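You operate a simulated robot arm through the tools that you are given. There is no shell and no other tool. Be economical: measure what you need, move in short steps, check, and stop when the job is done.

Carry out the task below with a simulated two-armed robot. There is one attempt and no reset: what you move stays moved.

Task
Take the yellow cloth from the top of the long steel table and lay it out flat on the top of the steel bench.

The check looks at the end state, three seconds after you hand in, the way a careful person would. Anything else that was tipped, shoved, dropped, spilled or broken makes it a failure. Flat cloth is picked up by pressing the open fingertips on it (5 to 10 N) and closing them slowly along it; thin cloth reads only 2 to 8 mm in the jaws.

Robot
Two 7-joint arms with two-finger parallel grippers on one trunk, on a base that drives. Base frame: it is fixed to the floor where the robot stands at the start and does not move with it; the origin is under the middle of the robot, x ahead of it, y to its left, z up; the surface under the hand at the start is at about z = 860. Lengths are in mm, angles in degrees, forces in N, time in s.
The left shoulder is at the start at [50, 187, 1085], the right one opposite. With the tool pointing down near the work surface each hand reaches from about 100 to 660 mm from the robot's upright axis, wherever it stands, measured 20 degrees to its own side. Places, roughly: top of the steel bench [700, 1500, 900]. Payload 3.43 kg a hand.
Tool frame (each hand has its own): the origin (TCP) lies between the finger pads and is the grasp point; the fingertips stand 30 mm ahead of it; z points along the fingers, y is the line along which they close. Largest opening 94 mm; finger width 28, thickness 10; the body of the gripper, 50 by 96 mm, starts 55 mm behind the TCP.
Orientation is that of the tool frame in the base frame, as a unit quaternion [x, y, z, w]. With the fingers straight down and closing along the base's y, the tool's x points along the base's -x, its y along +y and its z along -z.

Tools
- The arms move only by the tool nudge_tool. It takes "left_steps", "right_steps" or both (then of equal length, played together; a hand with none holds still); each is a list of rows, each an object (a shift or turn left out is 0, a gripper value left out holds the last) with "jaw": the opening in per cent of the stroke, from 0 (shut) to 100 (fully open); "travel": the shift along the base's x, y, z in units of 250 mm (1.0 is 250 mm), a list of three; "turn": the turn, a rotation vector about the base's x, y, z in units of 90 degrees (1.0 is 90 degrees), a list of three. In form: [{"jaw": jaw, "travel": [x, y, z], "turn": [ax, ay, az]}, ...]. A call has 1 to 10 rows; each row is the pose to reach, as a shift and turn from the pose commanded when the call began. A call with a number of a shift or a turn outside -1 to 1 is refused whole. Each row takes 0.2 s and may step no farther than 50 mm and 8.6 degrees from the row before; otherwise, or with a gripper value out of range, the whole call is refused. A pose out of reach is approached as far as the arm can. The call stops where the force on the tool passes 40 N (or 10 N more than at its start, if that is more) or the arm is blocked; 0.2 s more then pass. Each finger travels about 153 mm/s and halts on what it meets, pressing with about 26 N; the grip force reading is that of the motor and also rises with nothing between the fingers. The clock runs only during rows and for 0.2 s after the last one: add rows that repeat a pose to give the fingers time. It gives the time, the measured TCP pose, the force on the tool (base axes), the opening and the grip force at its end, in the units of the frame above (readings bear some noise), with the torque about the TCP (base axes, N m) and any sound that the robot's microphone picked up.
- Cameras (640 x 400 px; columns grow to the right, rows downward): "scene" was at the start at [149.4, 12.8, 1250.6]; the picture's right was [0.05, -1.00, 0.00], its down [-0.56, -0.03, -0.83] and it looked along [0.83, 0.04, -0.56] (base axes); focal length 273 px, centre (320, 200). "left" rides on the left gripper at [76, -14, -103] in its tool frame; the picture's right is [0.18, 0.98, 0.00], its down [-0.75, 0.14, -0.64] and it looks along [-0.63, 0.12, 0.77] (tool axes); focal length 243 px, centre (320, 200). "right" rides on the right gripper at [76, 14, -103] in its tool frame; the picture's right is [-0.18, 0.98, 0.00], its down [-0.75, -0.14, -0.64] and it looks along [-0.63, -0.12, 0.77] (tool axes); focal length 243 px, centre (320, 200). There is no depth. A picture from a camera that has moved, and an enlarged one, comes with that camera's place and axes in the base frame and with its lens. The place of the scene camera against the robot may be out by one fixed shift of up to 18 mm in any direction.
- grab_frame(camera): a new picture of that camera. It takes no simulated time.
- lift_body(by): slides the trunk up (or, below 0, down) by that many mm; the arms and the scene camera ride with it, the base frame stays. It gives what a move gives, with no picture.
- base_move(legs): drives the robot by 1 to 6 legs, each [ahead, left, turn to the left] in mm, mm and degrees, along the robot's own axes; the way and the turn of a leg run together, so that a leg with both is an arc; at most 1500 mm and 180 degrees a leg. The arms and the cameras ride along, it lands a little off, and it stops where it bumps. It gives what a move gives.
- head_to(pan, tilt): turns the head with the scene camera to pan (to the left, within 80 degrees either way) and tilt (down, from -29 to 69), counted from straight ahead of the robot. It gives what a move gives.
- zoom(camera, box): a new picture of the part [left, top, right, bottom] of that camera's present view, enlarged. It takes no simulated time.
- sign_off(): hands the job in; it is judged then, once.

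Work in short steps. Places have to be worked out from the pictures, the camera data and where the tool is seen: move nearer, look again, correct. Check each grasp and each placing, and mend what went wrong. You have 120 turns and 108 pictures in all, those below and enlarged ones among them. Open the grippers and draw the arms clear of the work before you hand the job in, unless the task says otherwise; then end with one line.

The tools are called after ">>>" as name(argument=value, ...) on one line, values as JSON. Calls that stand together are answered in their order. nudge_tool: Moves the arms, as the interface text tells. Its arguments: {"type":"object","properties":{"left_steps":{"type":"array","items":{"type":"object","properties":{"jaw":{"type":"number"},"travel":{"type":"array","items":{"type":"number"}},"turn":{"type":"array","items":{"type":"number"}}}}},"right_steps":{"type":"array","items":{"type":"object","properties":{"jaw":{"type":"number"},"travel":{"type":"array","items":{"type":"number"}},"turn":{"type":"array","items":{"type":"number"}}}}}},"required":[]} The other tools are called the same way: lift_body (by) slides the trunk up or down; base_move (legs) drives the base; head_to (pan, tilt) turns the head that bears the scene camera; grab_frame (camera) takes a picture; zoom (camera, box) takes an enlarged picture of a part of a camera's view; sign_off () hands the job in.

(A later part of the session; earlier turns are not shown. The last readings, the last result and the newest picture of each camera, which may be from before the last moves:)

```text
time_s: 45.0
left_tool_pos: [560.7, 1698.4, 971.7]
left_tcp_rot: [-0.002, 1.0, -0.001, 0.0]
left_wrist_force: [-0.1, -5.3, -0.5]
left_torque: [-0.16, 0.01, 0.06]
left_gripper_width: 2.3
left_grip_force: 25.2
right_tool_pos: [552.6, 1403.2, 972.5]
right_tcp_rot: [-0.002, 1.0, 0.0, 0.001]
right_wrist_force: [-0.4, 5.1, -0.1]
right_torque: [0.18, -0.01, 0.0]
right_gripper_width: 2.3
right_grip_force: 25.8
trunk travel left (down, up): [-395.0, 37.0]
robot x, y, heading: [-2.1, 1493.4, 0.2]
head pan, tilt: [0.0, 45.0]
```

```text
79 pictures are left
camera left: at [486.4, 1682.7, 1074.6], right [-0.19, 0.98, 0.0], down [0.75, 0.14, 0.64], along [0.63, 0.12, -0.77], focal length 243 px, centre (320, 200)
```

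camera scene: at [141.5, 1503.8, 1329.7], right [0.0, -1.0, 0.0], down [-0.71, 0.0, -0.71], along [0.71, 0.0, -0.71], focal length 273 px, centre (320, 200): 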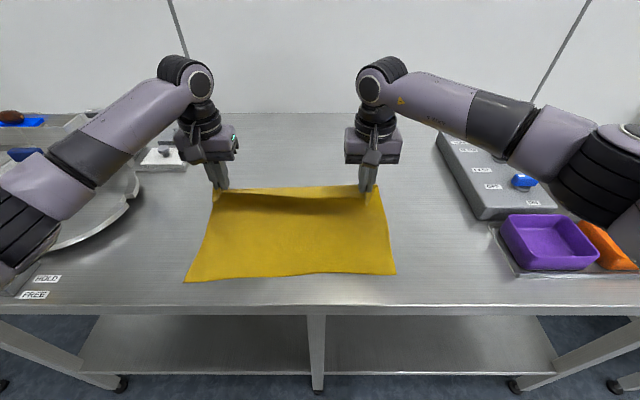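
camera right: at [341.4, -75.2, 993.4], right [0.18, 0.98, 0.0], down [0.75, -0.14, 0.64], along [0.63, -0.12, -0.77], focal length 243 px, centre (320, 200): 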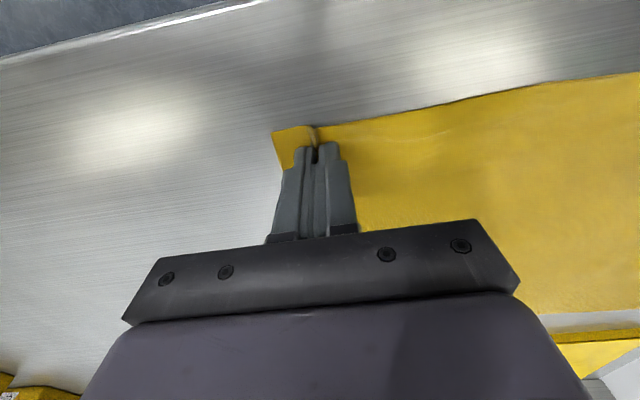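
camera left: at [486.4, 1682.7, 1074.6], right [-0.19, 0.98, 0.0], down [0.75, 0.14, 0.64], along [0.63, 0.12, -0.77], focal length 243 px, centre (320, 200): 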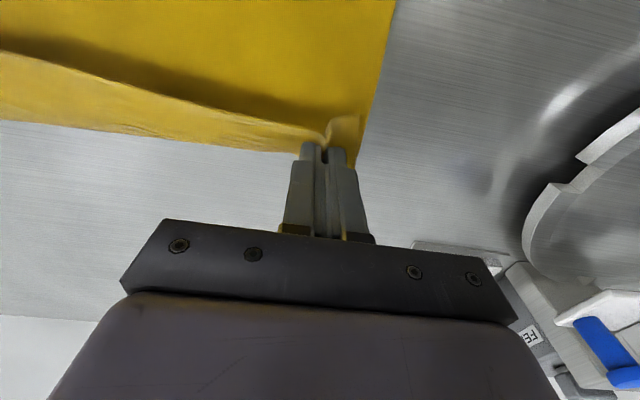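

Very good; I continue the last part: forward ~50 mm, down ~36 mm to just above the bench.

>>> nudge_tool(left_steps=[{"jaw": 0, "travel": [0.07, 0, -0.06]}, {"jaw": 0, "travel": [0.14, 0, -0.11]}, {"jaw": 0, "travel": [0.19, 0, -0.14]}, {"jaw": 0, "travel": [0.19, 0, -0.14]}], right_steps=[{"jaw": 0, "travel": [0.07, 0, -0.06]}, {"jaw": 0, "travel": [0.14, 0, -0.11]}, {"jaw": 0, "travel": [0.19, 0, -0.14]}, {"jaw": 0, "travel": [0.19, 0, -0.14]}])

>>> grab_frame(camera="scene")

>>> grab_frame(camera="left")

>>> grab_frame(camera="right")

```text
time_s: 46.0
left_tool_pos: [607.1, 1698.6, 936.8]
left_tcp_rot: [-0.002, 1.0, -0.001, 0.0]
left_wrist_force: [-0.2, -5.0, -1.1]
left_torque: [-0.13, -0.07, 0.05]
left_gripper_width: 2.2
left_grip_force: 25.8
right_tool_pos: [600.8, 1404.7, 936.6]
right_tcp_rot: [-0.002, 1.0, 0.0, 0.0]
right_wrist_force: [0.4, 5.0, -1.0]
right_torque: [0.14, -0.03, 0.0]
right_gripper_width: 2.1
right_grip_force: 25.9
trunk travel left (down, up): [-395.0, 37.0]
robot x, y, heading: [-1.2, 1494.5, -0.1]
head pan, tilt: [0.0, 45.0]
```

```text
78 pictures are left
camera scene: at [141.7, 1503.7, 1329.6], right [0.0, -1.0, 0.0], down [-0.71, 0.0, -0.71], along [0.71, 0.0, -0.71], focal length 273 px, centre (320, 200)
```

scene: 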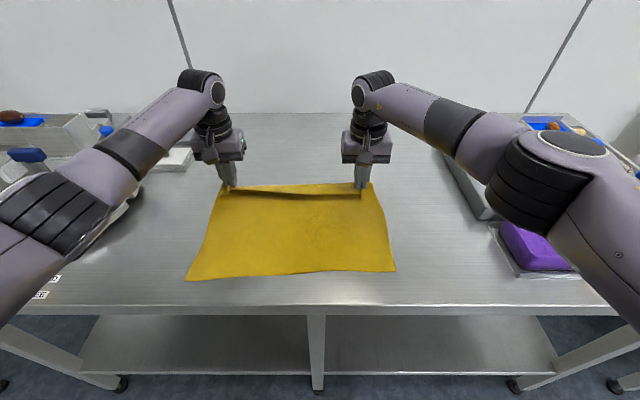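

```text
77 pictures are left
camera left: at [533.0, 1683.1, 1039.5], right [-0.19, 0.98, 0.0], down [0.75, 0.14, 0.64], along [0.63, 0.12, -0.77], focal length 243 px, centre (320, 200)
```

left: 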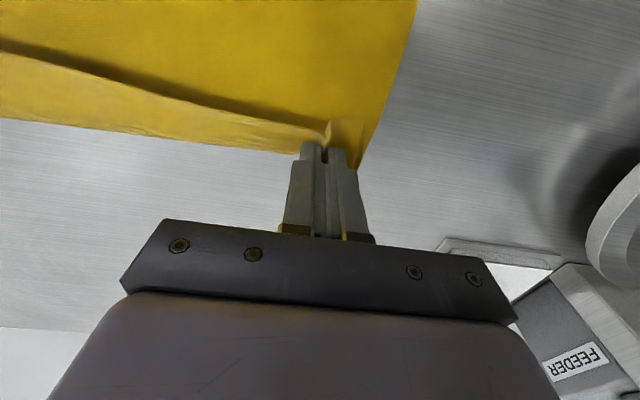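

```text
76 pictures are left
camera right: at [524.1, 1417.4, 1038.2], right [0.18, 0.98, 0.0], down [0.75, -0.14, 0.64], along [0.63, -0.12, -0.77], focal length 243 px, centre (320, 200)
```

right: 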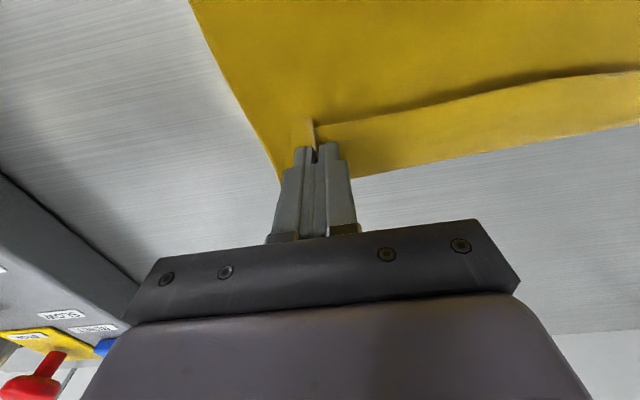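

The cloth is nearly all down. I move ~18 mm further forward to take out slack and lower to contact.

>>> nudge_tool(left_steps=[{"jaw": 0, "travel": [0.05, 0, -0.004]}, {"jaw": 0, "travel": [0.08, 0, -0.012]}, {"jaw": 0, "travel": [0.08, 0, -0.018]}, {"jaw": 0, "travel": [0.08, 0, -0.018]}], right_steps=[{"jaw": 0, "travel": [0.05, 0, -0.004]}, {"jaw": 0, "travel": [0.08, 0, -0.012]}, {"jaw": 0, "travel": [0.08, 0, -0.018]}, {"jaw": 0, "travel": [0.08, 0, -0.018]}])

>>> grab_frame(camera="left")

>>> grab_frame(camera="right")

```text
time_s: 47.0
left_tool_pos: [626.7, 1696.7, 933.7]
left_tcp_rot: [0.0, 1.0, -0.002, -0.001]
left_wrist_force: [-0.3, -8.3, -0.6]
left_torque: [-0.23, -0.01, 0.11]
left_gripper_width: 2.2
left_grip_force: 26.1
right_tool_pos: [612.8, 1399.5, 929.9]
right_tcp_rot: [-0.002, 1.0, 0.002, 0.001]
right_wrist_force: [0.8, 8.6, 0.7]
right_torque: [0.27, -0.01, -0.01]
right_gripper_width: 2.6
right_grip_force: 26.2
right hand out of reach, approached as far as the arm can: row 2, 3, 4
trunk travel left (down, up): [-395.0, 37.0]
robot x, y, heading: [-4.0, 1496.2, -0.1]
head pan, tilt: [0.0, 45.0]
```

```text
75 pictures are left
camera left: at [552.9, 1682.4, 1035.7], right [-0.18, 0.98, 0.0], down [0.75, 0.14, 0.64], along [0.63, 0.12, -0.77], focal length 243 px, centre (320, 200)
```

left: 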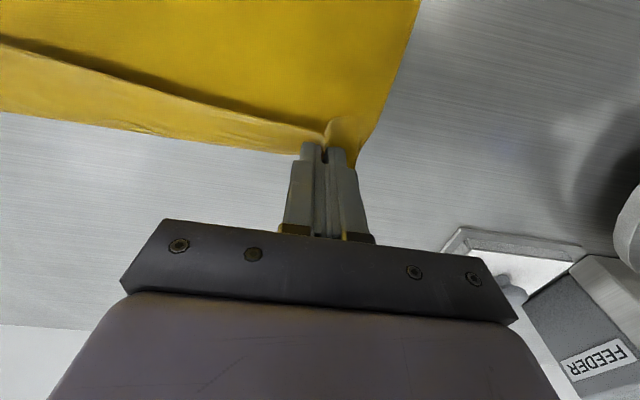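

```text
74 pictures are left
camera right: at [536.1, 1412.2, 1032.2], right [0.18, 0.98, 0.0], down [0.75, -0.14, 0.64], along [0.63, -0.11, -0.77], focal length 243 px, centre (320, 200)
```

right: 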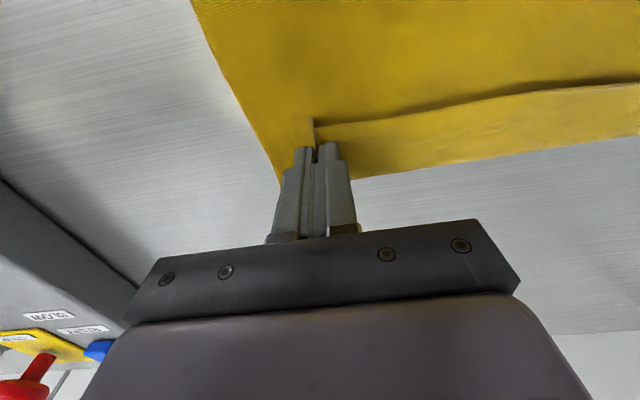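

Right hand is at its reach limit; no vertical contact yet. I lower a few mm until light contact, easing tension slightly.

>>> nudge_tool(left_steps=[{"jaw": 0, "travel": [-0.01, 0, -0.012]}, {"jaw": 0, "travel": [-0.01, 0, -0.022]}, {"jaw": 0, "travel": [-0.01, 0, -0.022]}], right_steps=[{"jaw": 0, "travel": [-0.02, 0.012, -0.004]}, {"jaw": 0, "travel": [-0.02, 0.012, -0.012]}, {"jaw": 0, "travel": [-0.02, 0.012, -0.012]}])

```text
time_s: 47.8
left_tool_pos: [625.1, 1698.3, 926.4]
left_tcp_rot: [0.0, 1.0, 0.001, 0.0]
left_wrist_force: [-0.4, -6.5, -0.7]
left_torque: [-0.23, 0.01, 0.05]
left_gripper_width: 2.4
left_grip_force: 26.3
right_tool_pos: [608.3, 1402.5, 928.3]
right_tcp_rot: [-0.001, 1.0, 0.0, 0.0]
right_wrist_force: [0.6, 6.9, 0.1]
right_torque: [0.24, 0.0, -0.05]
right_gripper_width: 2.2
right_grip_force: 25.5
trunk travel left (down, up): [-395.0, 37.0]
robot x, y, heading: [-5.5, 1496.9, -0.1]
head pan, tilt: [0.0, 45.0]
```

Still no contact, so the bench is a bit lower than 900. I keep lowering in small steps.

>>> nudge_tool(left_steps=[{"jaw": 0, "travel": [0, 0, -0.008]}, {"jaw": 0, "travel": [0, 0, -0.016]}, {"jaw": 0, "travel": [0, 0, -0.016]}], right_steps=[{"jaw": 0, "travel": [0, 0, -0.01]}, {"jaw": 0, "travel": [0, 0, -0.02]}, {"jaw": 0, "travel": [0, 0, -0.02]}])

>>> grab_frame(camera="right")

```text
time_s: 48.6
left_tool_pos: [624.2, 1698.0, 924.5]
left_tcp_rot: [-0.001, 1.0, -0.001, 0.0]
left_wrist_force: [-0.9, -6.8, 0.1]
left_torque: [-0.2, 0.02, 0.07]
left_gripper_width: 2.2
left_grip_force: 26.3
right_tool_pos: [608.0, 1401.9, 922.4]
right_tcp_rot: [-0.001, 1.0, -0.001, 0.0]
right_wrist_force: [0.4, 6.0, -0.4]
right_torque: [0.18, 0.01, -0.01]
right_gripper_width: 2.2
right_grip_force: 26.2
trunk travel left (down, up): [-395.0, 37.0]
robot x, y, heading: [0.3, 1494.0, -0.1]
head pan, tilt: [0.0, 45.0]
```

```text
73 pictures are left
camera right: at [531.5, 1415.1, 1024.3], right [0.18, 0.98, 0.0], down [0.75, -0.14, 0.64], along [0.63, -0.12, -0.77], focal length 243 px, centre (320, 200)
```

right: 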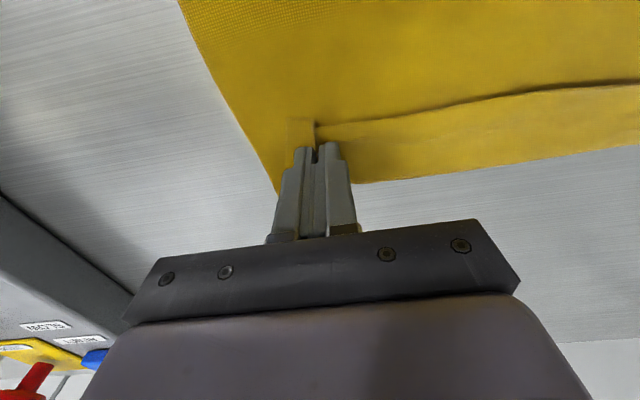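

>>> nudge_tool(left_steps=[{"jaw": 0, "travel": [0, 0, -0.012]}, {"jaw": 0, "travel": [0, 0, -0.024]}, {"jaw": 0, "travel": [0, 0, -0.024]}], right_steps=[{"jaw": 0, "travel": [0, 0, -0.012]}, {"jaw": 0, "travel": [0, 0, -0.02]}, {"jaw": 0, "travel": [0, 0, -0.02]}])

```text
time_s: 49.4
left_tool_pos: [623.4, 1699.7, 916.9]
left_tcp_rot: [-0.001, 1.0, -0.001, -0.001]
left_wrist_force: [-0.6, -6.8, -0.4]
left_torque: [-0.21, 0.0, 0.05]
left_gripper_width: 2.2
left_grip_force: 25.8
right_tool_pos: [607.2, 1401.9, 918.6]
right_tcp_rot: [-0.001, 1.0, -0.001, 0.001]
right_wrist_force: [0.3, 7.7, 0.2]
right_torque: [0.24, 0.02, -0.06]
right_gripper_width: 2.2
right_grip_force: 25.6
trunk travel left (down, up): [-395.0, 37.0]
robot x, y, heading: [-1.7, 1494.3, 0.4]
head pan, tilt: [0.0, 45.0]
```

No contact at TCP z≈917 yet; the crease keeps flattening. I continue down slowly.

>>> nudge_tool(left_steps=[{"jaw": 0, "travel": [0, 0, -0.012]}, {"jaw": 0, "travel": [0, 0, -0.024]}, {"jaw": 0, "travel": [0, 0, -0.036]}, {"jaw": 0, "travel": [0, 0, -0.036]}], right_steps=[{"jaw": 0, "travel": [0, 0, -0.014]}, {"jaw": 0, "travel": [0, 0, -0.03]}, {"jaw": 0, "travel": [0, 0, -0.042]}, {"jaw": 0, "travel": [0, 0, -0.042]}])

>>> grab_frame(camera="right")

>>> grab_frame(camera="scene")

```text
time_s: 50.4
left_tool_pos: [623.6, 1697.5, 911.3]
left_tcp_rot: [0.0, 1.0, -0.001, 0.003]
left_wrist_force: [2.7, -6.6, 15.8]
left_torque: [-0.11, -0.08, 0.04]
left_gripper_width: 2.2
left_grip_force: 26.2
right_tool_pos: [607.3, 1400.9, 911.4]
right_tcp_rot: [0.0, 1.0, 0.0, 0.004]
right_wrist_force: [3.6, 6.6, 23.4]
right_torque: [0.22, 0.06, -0.03]
right_gripper_width: 2.4
right_grip_force: 26.5
trunk travel left (down, up): [-395.0, 37.0]
robot x, y, heading: [-4.8, 1497.6, 0.1]
head pan, tilt: [0.0, 45.0]
```

```text
72 pictures are left
camera right: at [529.7, 1414.6, 1013.5], right [0.18, 0.98, 0.0], down [0.75, -0.14, 0.65], along [0.64, -0.12, -0.76], focal length 243 px, centre (320, 200)
```

right: 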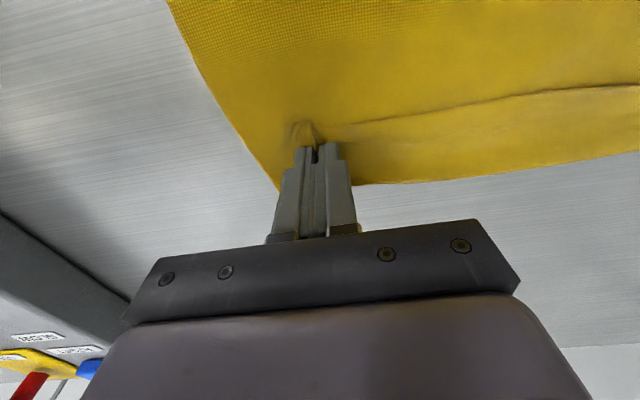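

```text
71 pictures are left
camera scene: at [138.4, 1503.6, 1330.5], right [0.0, -1.0, 0.0], down [-0.7, 0.0, -0.71], along [0.71, 0.0, -0.7], focal length 273 px, centre (320, 200)
```

scene: 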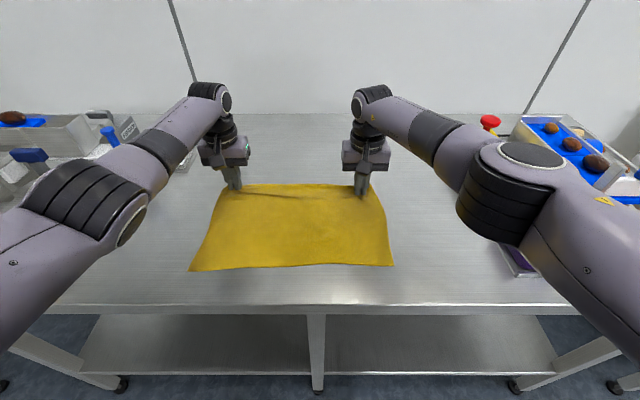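

Contact at TCP z≈911 (bench ≈880). I relieve pressure to a few N and open the jaws slowly along the cloth to spread the folds.

>>> nudge_tool(left_steps=[{"jaw": 0, "travel": [0, 0, 0.005]}, {"jaw": 4, "travel": [0, 0, 0.005]}, {"jaw": 9, "travel": [0, 0, 0.005]}, {"jaw": 14, "travel": [0, 0, 0.005]}, {"jaw": 19, "travel": [0, 0, 0.005]}, {"jaw": 24, "travel": [0, 0, 0.005]}, {"jaw": 29, "travel": [0, 0, 0.005]}, {"jaw": 34, "travel": [0, 0, 0.005]}, {"jaw": 38, "travel": [0, 0, 0.005]}, {"jaw": 38, "travel": [0, 0, 0.005]}], right_steps=[{"jaw": 0, "travel": [0, 0, 0.01]}, {"jaw": 4, "travel": [0, 0, 0.01]}, {"jaw": 9, "travel": [0, 0, 0.01]}, {"jaw": 14, "travel": [0, 0, 0.01]}, {"jaw": 19, "travel": [0, 0, 0.01]}, {"jaw": 24, "travel": [0, 0, 0.01]}, {"jaw": 29, "travel": [0, 0, 0.01]}, {"jaw": 34, "travel": [0, 0, 0.01]}, {"jaw": 38, "travel": [0, 0, 0.01]}, {"jaw": 38, "travel": [0, 0, 0.01]}])

>>> grab_frame(camera="left")

>>> grab_frame(camera="right")

>>> zoom(camera="scene", box=[170, 150, 410, 300])

```text
time_s: 52.6
left_tool_pos: [623.6, 1698.0, 912.9]
left_tcp_rot: [-0.001, 1.0, -0.001, 0.001]
left_wrist_force: [-0.2, -4.9, 17.3]
left_torque: [0.16, -0.03, 0.01]
left_gripper_width: 30.8
left_grip_force: 0.2
right_tool_pos: [605.5, 1400.8, 912.7]
right_tcp_rot: [-0.002, 1.0, 0.001, 0.002]
right_wrist_force: [0.8, 3.9, 13.5]
right_torque: [0.01, 0.03, 0.02]
right_gripper_width: 30.2
right_grip_force: 0.0
trunk travel left (down, up): [-395.0, 37.0]
robot x, y, heading: [2.2, 1495.1, 0.1]
head pan, tilt: [0.0, 45.0]
```

```text
70 pictures are left
camera left: at [548.9, 1682.9, 1014.5], right [-0.19, 0.98, 0.0], down [0.75, 0.14, 0.64], along [0.63, 0.12, -0.76], focal length 243 px, centre (320, 200)
```

left: 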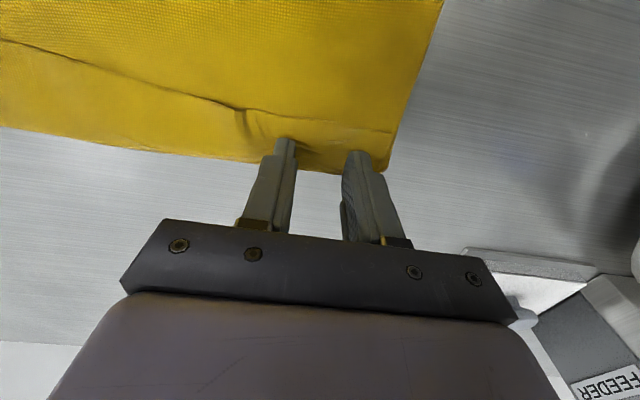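

```text
69 pictures are left
camera right: at [528.7, 1414.5, 1013.9], right [0.18, 0.98, 0.0], down [0.75, -0.14, 0.64], along [0.63, -0.12, -0.76], focal length 243 px, centre (320, 200)
```

right: 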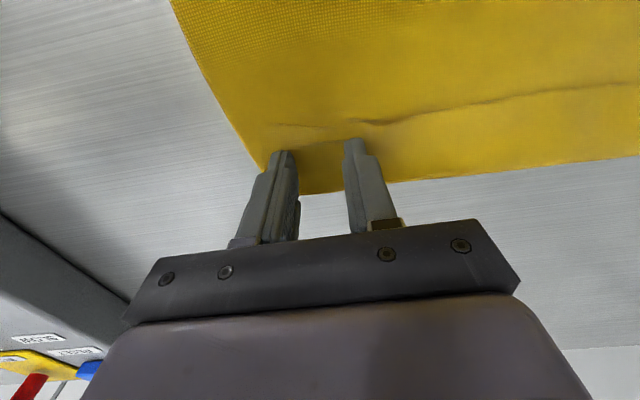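

```text
2.67 times, centred on (290, 225) of scene
camera zoom: at [138.6, 1503.2, 1330.1], right [0.0, -1.0, 0.0], down [-0.7, 0.0, -0.71], along [0.71, 0.0, -0.7], focal length 729 px, centre (400, 133)
```

zoom: 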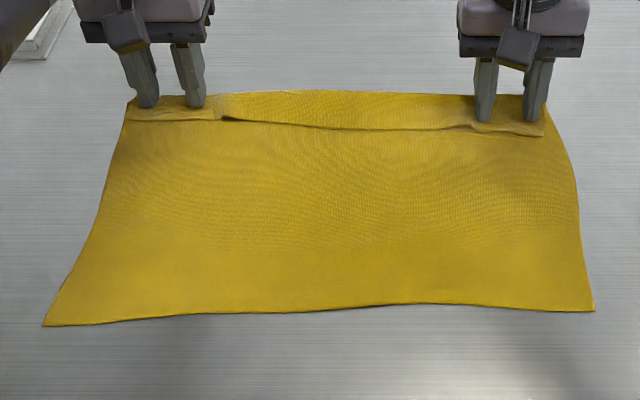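

Folds are released; a crease remains about 30 mm inside the far edge. I lift the hands straight up and back out of view to inspect.

>>> nudge_tool(left_steps=[{"jaw": 38, "travel": [0, 0, 0.04]}, {"jaw": 38, "travel": [0, 0, 0.2]}, {"jaw": 38, "travel": [0, 0, 0.4]}, {"jaw": 38, "travel": [0, 0, 0.4]}], right_steps=[{"jaw": 38, "travel": [0, 0, 0.04]}, {"jaw": 38, "travel": [0, 0, 0.2]}, {"jaw": 38, "travel": [0, 0, 0.4]}, {"jaw": 38, "travel": [0, 0, 0.4]}])

>>> zoom(camera="scene", box=[170, 150, 410, 300])

>>> grab_frame(camera="left")

>>> grab_frame(camera="right")

```text
time_s: 53.6
left_tool_pos: [624.4, 1698.1, 1009.4]
left_tcp_rot: [-0.001, 1.0, 0.0, -0.001]
left_wrist_force: [-0.3, -0.4, -0.2]
left_torque: [0.02, 0.0, 0.01]
left_gripper_width: 35.6
left_grip_force: 0.1
right_tool_pos: [606.7, 1401.6, 1009.7]
right_tcp_rot: [-0.001, 1.0, 0.0, 0.0]
right_wrist_force: [0.1, -0.2, 0.2]
right_torque: [0.0, 0.01, 0.01]
right_gripper_width: 35.6
right_grip_force: 0.1
trunk travel left (down, up): [-395.0, 37.0]
robot x, y, heading: [1.2, 1495.8, -0.2]
head pan, tilt: [0.0, 45.0]
```

```text
2.67 times, centred on (290, 225) of scene
camera zoom: at [142.2, 1503.8, 1329.5], right [0.0, -1.0, 0.0], down [-0.71, 0.0, -0.71], along [0.71, 0.0, -0.71], focal length 729 px, centre (400, 133)
```

zoom: 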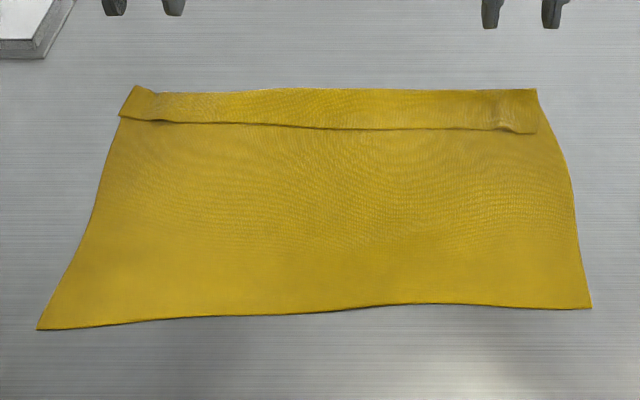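

```text
66 pictures are left
camera left: at [550.7, 1683.5, 1112.3], right [-0.19, 0.98, 0.0], down [0.75, 0.14, 0.64], along [0.63, 0.12, -0.77], focal length 243 px, centre (320, 200)
```

left: 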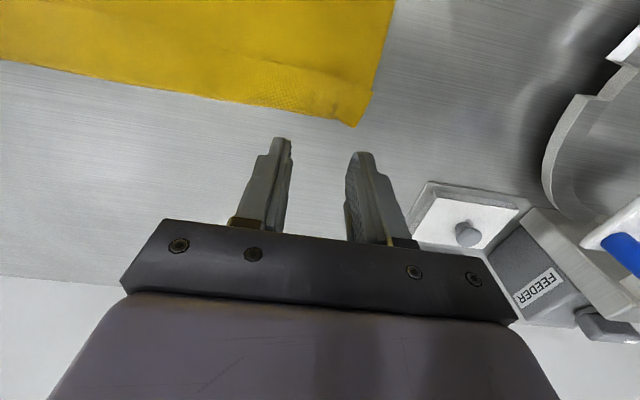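

```text
65 pictures are left
camera right: at [531.2, 1415.1, 1112.0], right [0.18, 0.98, 0.0], down [0.75, -0.14, 0.64], along [0.63, -0.12, -0.77], focal length 243 px, centre (320, 200)
```

right: 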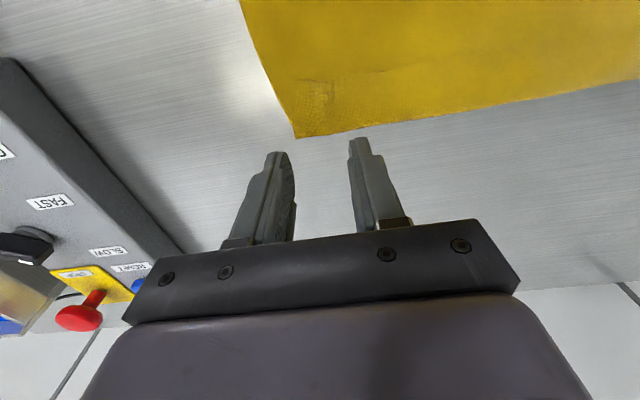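

The strip beyond my pinch points has folded over toward the robot (a ~30 mm hem at the far edge), since I laid it in the "wrong" direction. Fix: regrip the near corners, lift so the far hem hangs and unfolds, then lay far edge first, pulling toward the robot (tilting the fingers forward for reach). I move the hands back over the near corners.

>>> nudge_tool(left_steps=[{"jaw": 43, "travel": [-0.18, 0.01, 0]}, {"jaw": 43, "travel": [-0.36, 0.02, 0]}, {"jaw": 43, "travel": [-0.54, 0.03, 0]}, {"jaw": 43, "travel": [-0.7, 0.04, -0.08]}, {"jaw": 43, "travel": [-0.8, 0.044, -0.2]}, {"jaw": 43, "travel": [-0.8, 0.044, -0.2]}], right_steps=[{"jaw": 43, "travel": [-0.18, 0.01, 0]}, {"jaw": 43, "travel": [-0.36, 0.02, 0]}, {"jaw": 43, "travel": [-0.5, 0.03, 0]}, {"jaw": 43, "travel": [-0.6, 0.04, -0.08]}, {"jaw": 43, "travel": [-0.7, 0.04, -0.2]}, {"jaw": 43, "travel": [-0.7, 0.04, -0.2]}])

>>> grab_frame(camera="left")

>>> grab_frame(camera="right")

```text
time_s: 55.0
left_tool_pos: [424.2, 1709.0, 957.8]
left_tcp_rot: [-0.001, 1.0, 0.001, 0.0]
left_wrist_force: [0.1, 0.4, 0.3]
left_torque: [0.03, 0.0, 0.0]
left_gripper_width: 40.6
left_grip_force: 0.1
right_tool_pos: [431.5, 1411.8, 959.8]
right_tcp_rot: [-0.001, 1.0, 0.0, 0.001]
right_wrist_force: [-0.7, -0.1, 0.0]
right_torque: [-0.01, 0.02, 0.04]
right_gripper_width: 40.4
right_grip_force: 0.1
trunk travel left (down, up): [-395.0, 37.0]
robot x, y, heading: [-4.2, 1497.4, -0.1]
head pan, tilt: [0.0, 45.0]
```

```text
64 pictures are left
camera left: at [350.9, 1694.4, 1060.7], right [-0.19, 0.98, 0.0], down [0.75, 0.14, 0.64], along [0.63, 0.12, -0.77], focal length 243 px, centre (320, 200)
```

left: 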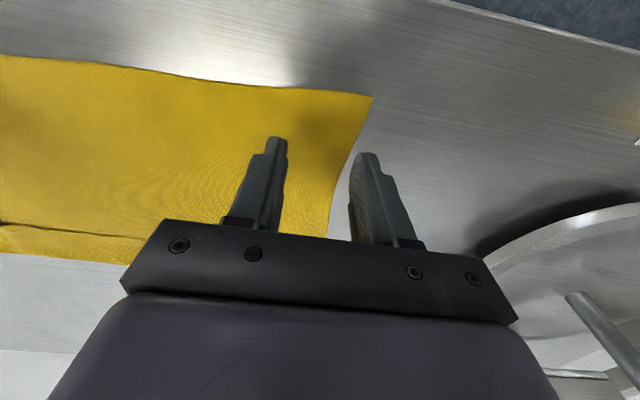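

```text
63 pictures are left
camera right: at [355.0, 1424.6, 1063.1], right [0.18, 0.98, 0.0], down [0.75, -0.14, 0.64], along [0.63, -0.12, -0.77], focal length 243 px, centre (320, 200)
```

right: 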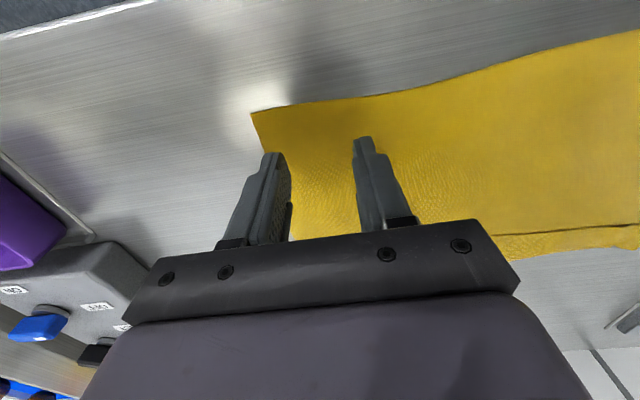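

Corners at about left (397, 1741) and right (410, 1361). I shift to (412, 1696) and (425, 1406) and lower to just above contact (TCP ≈911).

>>> nudge_tool(left_steps=[{"jaw": 43, "travel": [-0.048, -0.052, -0.06]}, {"jaw": 43, "travel": [-0.048, -0.052, -0.14]}, {"jaw": 43, "travel": [-0.048, -0.052, -0.184]}, {"jaw": 43, "travel": [-0.048, -0.052, -0.184]}], right_steps=[{"jaw": 43, "travel": [-0.026, -0.024, -0.06]}, {"jaw": 43, "travel": [-0.026, -0.024, -0.14]}, {"jaw": 43, "travel": [-0.026, -0.024, -0.19]}, {"jaw": 43, "travel": [-0.026, -0.024, -0.19]}])

>>> grab_frame(camera="left")

>>> grab_frame(camera="right")

```text
time_s: 56.0
left_tool_pos: [413.6, 1697.1, 914.0]
left_tcp_rot: [-0.001, 1.0, 0.0, 0.0]
left_wrist_force: [0.3, -0.5, 0.3]
left_torque: [0.0, 0.02, -0.01]
left_gripper_width: 40.5
left_grip_force: 0.1
right_tool_pos: [427.6, 1407.4, 911.3]
right_tcp_rot: [0.0, 1.0, 0.001, 0.001]
right_wrist_force: [-0.3, -0.4, 0.8]
right_torque: [0.0, 0.02, 0.0]
right_gripper_width: 40.4
right_grip_force: 0.0
trunk travel left (down, up): [-395.0, 37.0]
robot x, y, heading: [1.5, 1498.7, 0.2]
head pan, tilt: [0.0, 45.0]
```

```text
62 pictures are left
camera left: at [338.9, 1681.2, 1016.0], right [-0.19, 0.98, 0.0], down [0.75, 0.14, 0.64], along [0.63, 0.12, -0.77], focal length 243 px, centre (320, 200)
```

left: 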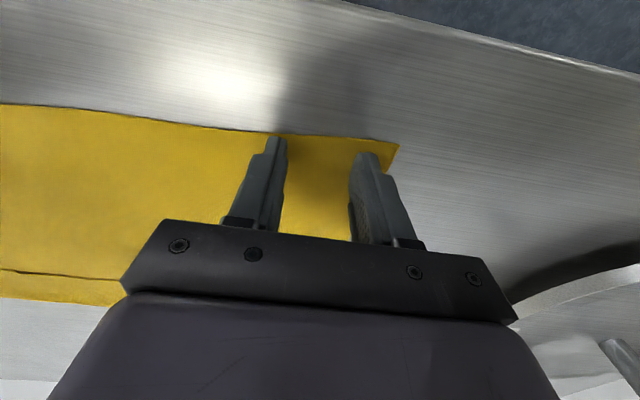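

```text
61 pictures are left
camera right: at [350.5, 1419.9, 1013.9], right [0.18, 0.98, 0.0], down [0.75, -0.14, 0.64], along [0.63, -0.12, -0.77], focal length 243 px, centre (320, 200)
```

right: 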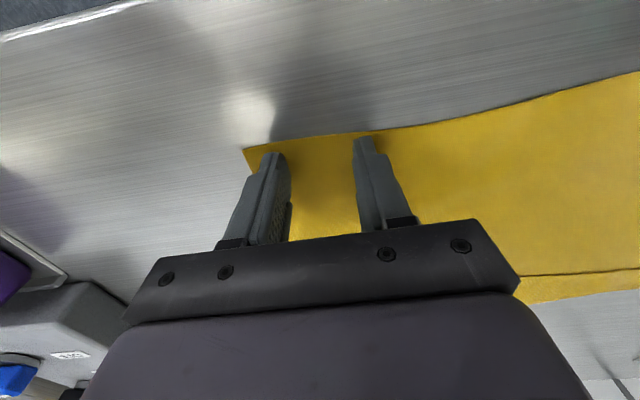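

Fingers sit just inside the near edge. I press to a few newtons.

>>> nudge_tool(left_steps=[{"jaw": 43, "travel": [0, 0, -0.008]}, {"jaw": 43, "travel": [0, 0, -0.012]}, {"jaw": 43, "travel": [0, 0, -0.012]}], right_steps=[{"jaw": 43, "travel": [0, 0, -0.003]}, {"jaw": 43, "travel": [0, 0, -0.005]}, {"jaw": 43, "travel": [0, 0, -0.005]}])

```text
time_s: 56.8
left_tool_pos: [413.6, 1696.6, 912.0]
left_tcp_rot: [-0.002, 1.0, -0.001, 0.0]
left_wrist_force: [-0.3, 1.2, 8.7]
left_torque: [0.12, 0.07, -0.03]
left_gripper_width: 40.8
left_grip_force: 0.1
right_tool_pos: [425.5, 1406.3, 912.4]
right_tcp_rot: [0.0, 1.0, 0.0, 0.001]
right_wrist_force: [1.0, 1.0, 5.0]
right_torque: [-0.06, 0.01, 0.01]
right_gripper_width: 40.1
right_grip_force: 0.1
trunk travel left (down, up): [-395.0, 37.0]
robot x, y, heading: [0.2, 1492.0, 0.2]
head pan, tilt: [0.0, 45.0]
```

Contact at 8.7 and 5 N. I close slowly.

>>> nudge_tool(left_steps=[{"jaw": 39, "travel": [0, 0, 0]}, {"jaw": 34, "travel": [0, 0, 0]}, {"jaw": 29, "travel": [0, 0, 0]}, {"jaw": 24, "travel": [0, 0, 0]}, {"jaw": 19, "travel": [0, 0, 0]}, {"jaw": 14, "travel": [0, 0, 0]}, {"jaw": 9, "travel": [0, 0, 0]}, {"jaw": 4, "travel": [0, 0, 0]}, {"jaw": 0, "travel": [0, 0, 0]}, {"jaw": 0, "travel": [0, 0, 0]}], right_steps=[{"jaw": 39, "travel": [0, 0, -0.003]}, {"jaw": 34, "travel": [0, 0, -0.003]}, {"jaw": 29, "travel": [0, 0, -0.003]}, {"jaw": 24, "travel": [0, 0, -0.003]}, {"jaw": 19, "travel": [0, 0, -0.003]}, {"jaw": 14, "travel": [0, 0, -0.003]}, {"jaw": 9, "travel": [0, 0, -0.003]}, {"jaw": 4, "travel": [0, 0, -0.003]}, {"jaw": 0, "travel": [0, 0, -0.003]}, {"jaw": 0, "travel": [0, 0, -0.003]}])

>>> grab_frame(camera="left")

>>> grab_frame(camera="right")

```text
time_s: 59.0
left_tool_pos: [411.5, 1696.2, 911.7]
left_tcp_rot: [0.0, 1.0, 0.0, 0.002]
left_wrist_force: [2.8, -6.7, 17.3]
left_torque: [-0.25, -0.15, 0.0]
left_gripper_width: 4.0
left_grip_force: 25.8
right_tool_pos: [423.8, 1405.9, 911.1]
right_tcp_rot: [0.0, 1.0, 0.002, 0.002]
right_wrist_force: [0.6, 5.4, 18.4]
right_torque: [0.1, 0.1, 0.01]
right_gripper_width: 2.0
right_grip_force: 26.3
trunk travel left (down, up): [-395.0, 37.0]
robot x, y, heading: [-1.9, 1498.2, 0.1]
head pan, tilt: [0.0, 45.0]
```

```text
60 pictures are left
camera left: at [337.9, 1680.3, 1014.6], right [-0.19, 0.98, 0.0], down [0.75, 0.14, 0.64], along [0.63, 0.12, -0.76], focal length 243 px, centre (320, 200)
```

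left: 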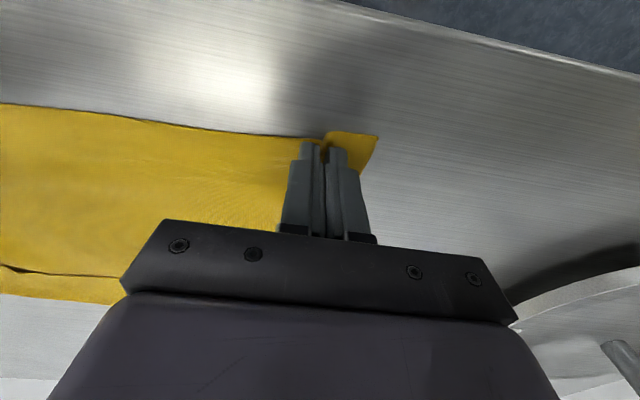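

```text
59 pictures are left
camera right: at [348.2, 1419.2, 1013.3], right [0.18, 0.98, 0.0], down [0.75, -0.14, 0.64], along [0.63, -0.11, -0.76], focal length 243 px, centre (320, 200)
```

right: 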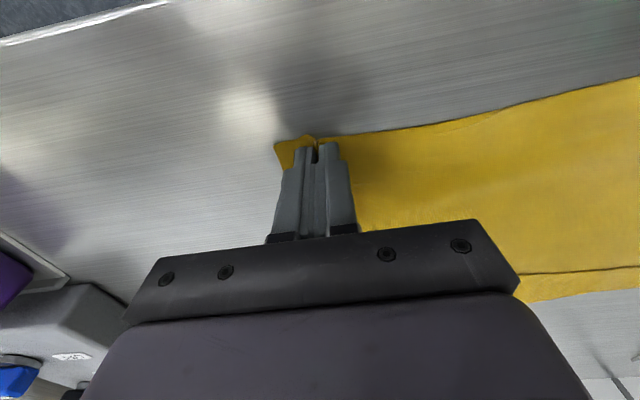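

Both corners are pinched. I lift straight up, then raise the trunk so the hem hangs free.

>>> nudge_tool(left_steps=[{"jaw": 0, "travel": [0, 0, 0.08]}, {"jaw": 0, "travel": [0, 0, 0.2]}, {"jaw": 0, "travel": [0, 0, 0.35]}, {"jaw": 0, "travel": [0, 0, 0.5]}, {"jaw": 0, "travel": [0, 0, 0.65]}, {"jaw": 0, "travel": [0, 0, 0.8]}, {"jaw": 0, "travel": [0, 0, 0.95]}, {"jaw": 0, "travel": [0, 0, 0.95]}], right_steps=[{"jaw": 0, "travel": [0, 0, 0.08]}, {"jaw": 0, "travel": [0, 0, 0.2]}, {"jaw": 0, "travel": [0, 0, 0.35]}, {"jaw": 0, "travel": [0, 0, 0.5]}, {"jaw": 0, "travel": [0, 0, 0.65]}, {"jaw": 0, "travel": [0, 0, 0.8]}, {"jaw": 0, "travel": [0, 0, 0.95]}, {"jaw": 0, "travel": [0, 0, 0.95]}])

>>> lift_body(by=35)

>>> grab_frame(camera="scene")

```text
time_s: 60.8
left_tool_pos: [413.2, 1695.6, 1148.6]
left_tcp_rot: [-0.001, 1.0, -0.001, -0.001]
left_wrist_force: [0.3, -7.7, 0.2]
left_torque: [-0.27, 0.0, -0.02]
left_gripper_width: 2.1
left_grip_force: 26.0
right_tool_pos: [424.6, 1402.5, 1147.9]
right_tcp_rot: [-0.001, 1.0, 0.001, 0.0]
right_wrist_force: [-0.4, 7.0, 0.6]
right_torque: [0.21, 0.02, -0.03]
right_gripper_width: 2.1
right_grip_force: 25.8
trunk travel left (down, up): [-395.0, 37.0]
robot x, y, heading: [2.9, 1491.9, 0.1]
head pan, tilt: [0.0, 45.0]
```

```text
time_s: 61.6
left_tool_pos: [412.8, 1695.3, 1183.4]
left_tcp_rot: [-0.001, 1.0, -0.001, 0.0]
left_wrist_force: [0.8, -7.6, 0.0]
left_torque: [-0.24, -0.01, 0.01]
left_gripper_width: 2.4
left_grip_force: 25.7
right_tool_pos: [425.6, 1403.5, 1182.3]
right_tcp_rot: [-0.001, 1.0, 0.0, -0.001]
right_wrist_force: [-0.4, 5.8, -0.2]
right_torque: [0.22, 0.02, -0.04]
right_gripper_width: 2.2
right_grip_force: 25.4
trunk travel left (down, up): [-430.0, 2.0]
robot x, y, heading: [-0.1, 1490.4, 0.0]
head pan, tilt: [0.0, 45.0]
```

```text
58 pictures are left
camera scene: at [142.0, 1503.8, 1364.6], right [0.0, -1.0, 0.0], down [-0.71, 0.0, -0.71], along [0.71, 0.0, -0.71], focal length 273 px, centre (320, 200)
```

scene: 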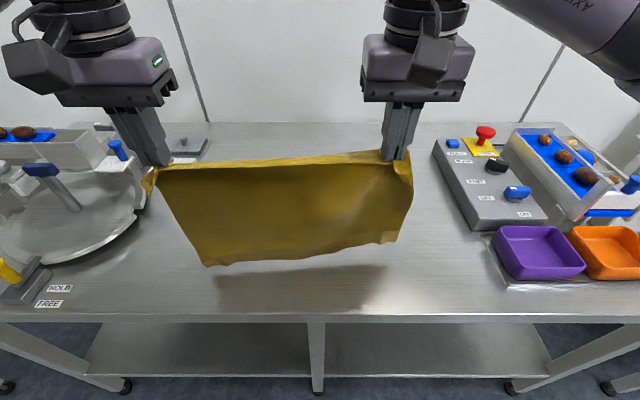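

The cloth hangs clear; I zoom to check that the hem has dropped.

>>> zoom(camera="scene", box=[140, 140, 430, 320])

```text
2.21 times, centred on (285, 230) of scene
camera zoom: at [142.0, 1503.8, 1364.6], right [0.0, -1.0, 0.0], down [-0.71, 0.0, -0.71], along [0.71, 0.0, -0.71], focal length 603 px, centre (397, 134)
```

zoom: 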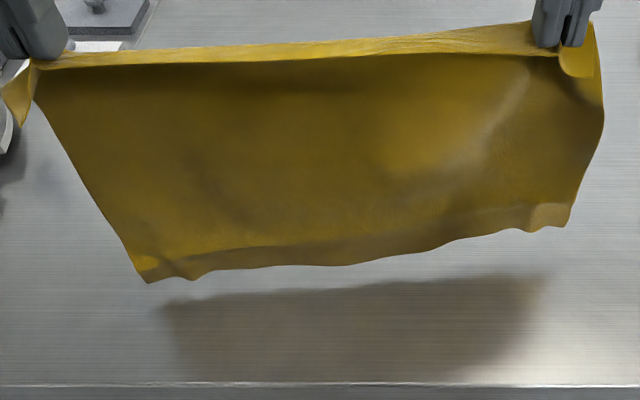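

The hem has dropped and hangs bent slightly toward the robot. I centre the base (left 50 mm), then move hands forward while tilting the fingers forward for reach.

>>> base_move(legs=[[0, 50, 0]])

>>> nudge_tool(left_steps=[{"jaw": 0, "travel": [0.1, 0, 0.08], "turn": [0, -0.08, 0]}, {"jaw": 0, "travel": [0.22, 0, 0.12], "turn": [0, -0.16, 0]}, {"jaw": 0, "travel": [0.36, 0, 0.12], "turn": [0, -0.24, 0]}, {"jaw": 0, "travel": [0.5, 0, 0.12], "turn": [0, -0.32, 0]}, {"jaw": 0, "travel": [0.64, 0, 0.12], "turn": [0, -0.4, 0]}, {"jaw": 0, "travel": [0.78, 0, 0.12], "turn": [0, -0.48, 0]}, {"jaw": 0, "travel": [0.9, 0, 0.12], "turn": [0, -0.48, 0]}, {"jaw": 0, "travel": [0.9, 0, 0.12], "turn": [0, -0.48, 0]}], right_steps=[{"jaw": 0, "travel": [0.1, 0, 0.08], "turn": [0, -0.08, 0]}, {"jaw": 0, "travel": [0.22, 0, 0.12], "turn": [0, -0.16, 0]}, {"jaw": 0, "travel": [0.36, 0, 0.12], "turn": [0, -0.24, 0]}, {"jaw": 0, "travel": [0.5, 0, 0.12], "turn": [0, -0.32, 0]}, {"jaw": 0, "travel": [0.64, 0, 0.12], "turn": [0, -0.4, 0]}, {"jaw": 0, "travel": [0.78, 0, 0.12], "turn": [0, -0.48, 0]}, {"jaw": 0, "travel": [0.9, 0, 0.12], "turn": [0, -0.48, 0]}, {"jaw": 0, "travel": [0.9, 0, 0.12], "turn": [0, -0.48, 0]}])

>>> grab_frame(camera="scene")

```text
time_s: 62.7
left_tool_pos: [412.9, 1745.4, 1183.2]
left_tcp_rot: [-0.002, 1.0, -0.001, 0.001]
left_wrist_force: [0.4, -7.2, -0.6]
left_torque: [-0.24, -0.03, -0.02]
left_gripper_width: 2.3
left_grip_force: 25.9
right_tool_pos: [425.0, 1454.0, 1182.6]
right_tcp_rot: [-0.001, 1.0, 0.0, 0.0]
right_wrist_force: [-1.6, 7.4, -1.1]
right_torque: [0.19, -0.02, -0.07]
right_gripper_width: 2.0
right_grip_force: 25.8
trunk travel left (down, up): [-430.0, 2.0]
robot x, y, heading: [1.5, 1549.0, -0.1]
head pan, tilt: [0.0, 45.0]
```

```text
time_s: 64.5
left_tool_pos: [638.9, 1744.5, 1214.4]
left_tcp_rot: [-0.001, 0.93, -0.001, 0.368]
left_wrist_force: [-0.1, -7.5, 0.6]
left_torque: [-0.19, -0.02, -0.14]
left_gripper_width: 2.5
left_grip_force: 26.1
right_tool_pos: [649.2, 1451.7, 1210.0]
right_tcp_rot: [-0.002, 0.929, 0.0, 0.369]
right_wrist_force: [-1.1, 7.1, -0.1]
right_torque: [0.16, 0.0, 0.14]
right_gripper_width: 2.0
right_grip_force: 26.3
trunk travel left (down, up): [-430.0, 2.0]
robot x, y, heading: [3.3, 1548.4, -0.2]
head pan, tilt: [0.0, 45.0]
```

```text
56 pictures are left
camera scene: at [141.2, 1552.5, 1364.7], right [0.0, -1.0, 0.0], down [-0.71, 0.0, -0.71], along [0.71, 0.0, -0.71], focal length 273 px, centre (320, 200)
```

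scene: 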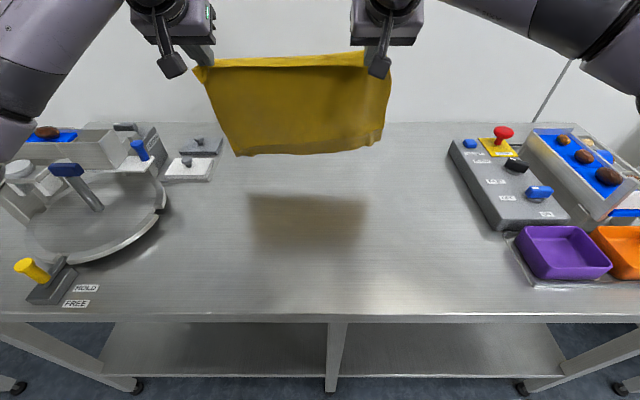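

Reach is fine with the tilt (x≈645). I extend 45 mm more and shift 40 mm right to keep clear of the left-hand equipment.

>>> nudge_tool(left_steps=[{"jaw": 0, "travel": [0.1, -0.08, 0]}, {"jaw": 0, "travel": [0.2, -0.16, 0]}, {"jaw": 0, "travel": [0.2, -0.16, 0]}], right_steps=[{"jaw": 0, "travel": [0.09, -0.08, 0]}, {"jaw": 0, "travel": [0.16, -0.16, 0]}, {"jaw": 0, "travel": [0.16, -0.16, 0]}])

>>> grab_frame(camera="scene")

```text
time_s: 65.3
left_tool_pos: [687.6, 1704.6, 1214.2]
left_tcp_rot: [0.0, 0.93, -0.001, 0.368]
left_wrist_force: [-0.5, -8.3, -0.1]
left_torque: [-0.14, 0.0, -0.16]
left_gripper_width: 2.3
left_grip_force: 26.0
right_tool_pos: [689.7, 1413.4, 1211.6]
right_tcp_rot: [-0.002, 0.929, 0.0, 0.369]
right_wrist_force: [-0.5, 7.9, 0.2]
right_torque: [0.17, 0.01, 0.13]
right_gripper_width: 2.3
right_grip_force: 26.2
trunk travel left (down, up): [-430.0, 2.0]
robot x, y, heading: [-3.8, 1541.2, 0.1]
head pan, tilt: [0.0, 45.0]
```

```text
55 pictures are left
camera scene: at [141.5, 1553.0, 1364.6], right [0.0, -1.0, 0.0], down [-0.71, 0.0, -0.71], along [0.71, 0.0, -0.71], focal length 273 px, centre (320, 200)
```

scene: 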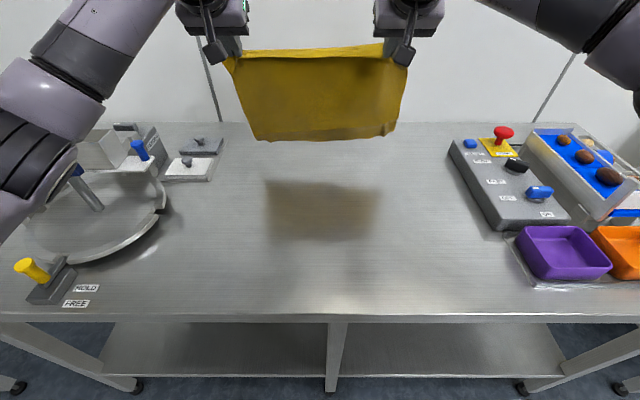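

I lower 60 mm and check the gap to the shadow.

>>> nudge_tool(left_steps=[{"jaw": 0, "travel": [0, 0, -0.08]}, {"jaw": 0, "travel": [0, 0, -0.16]}, {"jaw": 0, "travel": [0, 0, -0.24]}, {"jaw": 0, "travel": [0, 0, -0.24]}], right_steps=[{"jaw": 0, "travel": [0, 0, -0.08]}, {"jaw": 0, "travel": [0, 0, -0.16]}, {"jaw": 0, "travel": [0, 0, -0.24]}, {"jaw": 0, "travel": [0, 0, -0.24]}])

>>> zoom(camera="scene", box=[180, 40, 460, 215])

```text
time_s: 66.3
left_tool_pos: [689.0, 1703.1, 1153.4]
left_tcp_rot: [0.001, 0.93, -0.002, 0.368]
left_wrist_force: [0.1, -6.6, 0.0]
left_torque: [-0.2, 0.0, -0.16]
left_gripper_width: 2.2
left_grip_force: 26.0
right_tool_pos: [688.1, 1412.9, 1151.6]
right_tcp_rot: [-0.001, 0.929, 0.0, 0.37]
right_wrist_force: [0.3, 6.8, -0.9]
right_torque: [0.15, -0.01, 0.14]
right_gripper_width: 2.1
right_grip_force: 25.6
trunk travel left (down, up): [-430.0, 2.0]
robot x, y, heading: [-0.8, 1543.0, 0.3]
head pan, tilt: [0.0, 45.0]
```

```text
2.29 times, centred on (320, 128) of scene
camera zoom: at [141.5, 1552.5, 1364.6], right [0.0, -1.0, 0.0], down [-0.71, 0.0, -0.71], along [0.71, 0.0, -0.71], focal length 625 px, centre (320, 366)
```

zoom: 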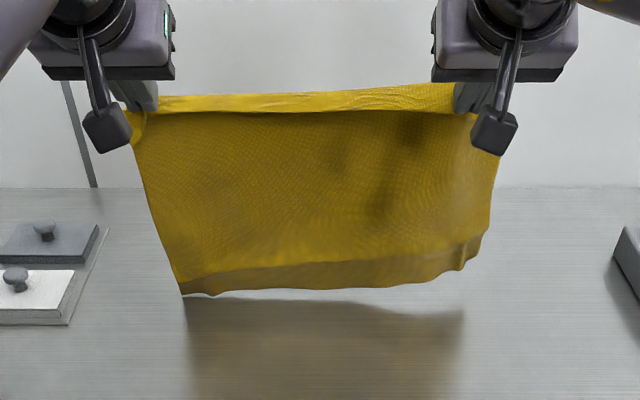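

Left bottom corner is almost touching, right ~15 mm above. I lower a bit and drag toward the robot so the bent hem flips to trail behind.

>>> nudge_tool(left_steps=[{"jaw": 0, "travel": [0, 0, -0.04]}, {"jaw": 0, "travel": [-0.08, 0, -0.06]}, {"jaw": 0, "travel": [-0.16, 0, -0.06]}, {"jaw": 0, "travel": [-0.16, 0, -0.06]}], right_steps=[{"jaw": 0, "travel": [0, 0, -0.07]}, {"jaw": 0, "travel": [-0.08, 0, -0.1]}, {"jaw": 0, "travel": [-0.16, 0, -0.1]}, {"jaw": 0, "travel": [-0.16, 0, -0.1]}])

>>> zoom(camera="scene", box=[180, 60, 460, 235])

```text
time_s: 67.3
left_tool_pos: [647.7, 1704.0, 1137.5]
left_tcp_rot: [-0.001, 0.93, -0.001, 0.368]
left_wrist_force: [0.8, -6.3, 0.5]
left_torque: [-0.16, -0.01, -0.17]
left_gripper_width: 2.2
left_grip_force: 25.8
right_tool_pos: [649.1, 1412.4, 1127.8]
right_tcp_rot: [-0.001, 0.93, 0.0, 0.368]
right_wrist_force: [0.3, 6.4, 0.6]
right_torque: [0.14, -0.01, 0.11]
right_gripper_width: 2.4
right_grip_force: 26.0
trunk travel left (down, up): [-430.0, 2.0]
robot x, y, heading: [1.7, 1545.8, 0.1]
head pan, tilt: [0.0, 45.0]
```

```text
2.29 times, centred on (320, 148) of scene
camera zoom: at [141.9, 1552.5, 1364.6], right [0.0, -1.0, 0.0], down [-0.71, 0.0, -0.71], along [0.71, 0.0, -0.71], focal length 625 px, centre (320, 320)
```

zoom: 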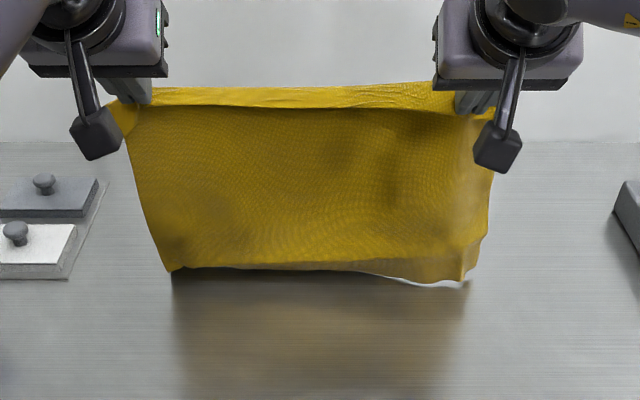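

The left half of the hem has flipped to trail behind; the right is about to touch. I lower the right a little and drag another 25 mm.

>>> nudge_tool(left_steps=[{"jaw": 0, "travel": [-0.04, 0, 0]}, {"jaw": 0, "travel": [-0.1, 0, -0.02]}, {"jaw": 0, "travel": [-0.1, 0, -0.02]}], right_steps=[{"jaw": 0, "travel": [-0.04, 0, -0.03]}, {"jaw": 0, "travel": [-0.1, 0, -0.05]}, {"jaw": 0, "travel": [-0.1, 0, -0.05]}])

>>> zoom(camera="scene", box=[180, 60, 460, 235])

```text
time_s: 68.1
left_tool_pos: [622.2, 1704.4, 1132.7]
left_tcp_rot: [-0.002, 0.93, -0.001, 0.368]
left_wrist_force: [0.2, -7.7, 0.1]
left_torque: [-0.15, 0.01, -0.14]
left_gripper_width: 2.1
left_grip_force: 25.8
right_tool_pos: [624.2, 1413.2, 1113.8]
right_tcp_rot: [-0.002, 0.93, 0.0, 0.368]
right_wrist_force: [0.2, 7.1, 0.2]
right_torque: [0.15, 0.01, 0.12]
right_gripper_width: 2.0
right_grip_force: 26.4
trunk travel left (down, up): [-430.0, 2.0]
robot x, y, heading: [-1.0, 1545.5, -0.1]
head pan, tilt: [0.0, 45.0]
```

```text
2.29 times, centred on (320, 148) of scene
camera zoom: at [141.9, 1552.5, 1364.6], right [0.0, -1.0, 0.0], down [-0.71, 0.0, -0.71], along [0.71, 0.0, -0.71], focal length 625 px, centre (320, 320)
```

zoom: 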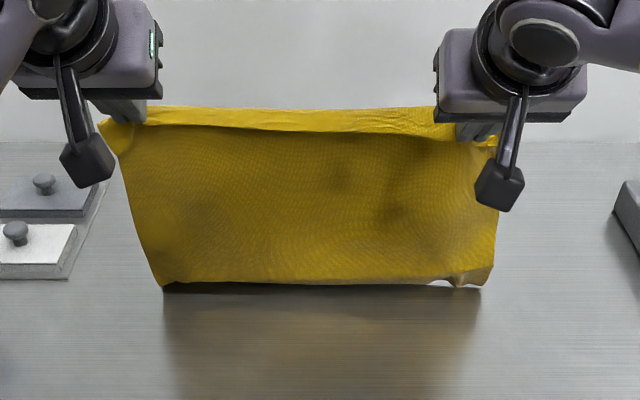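

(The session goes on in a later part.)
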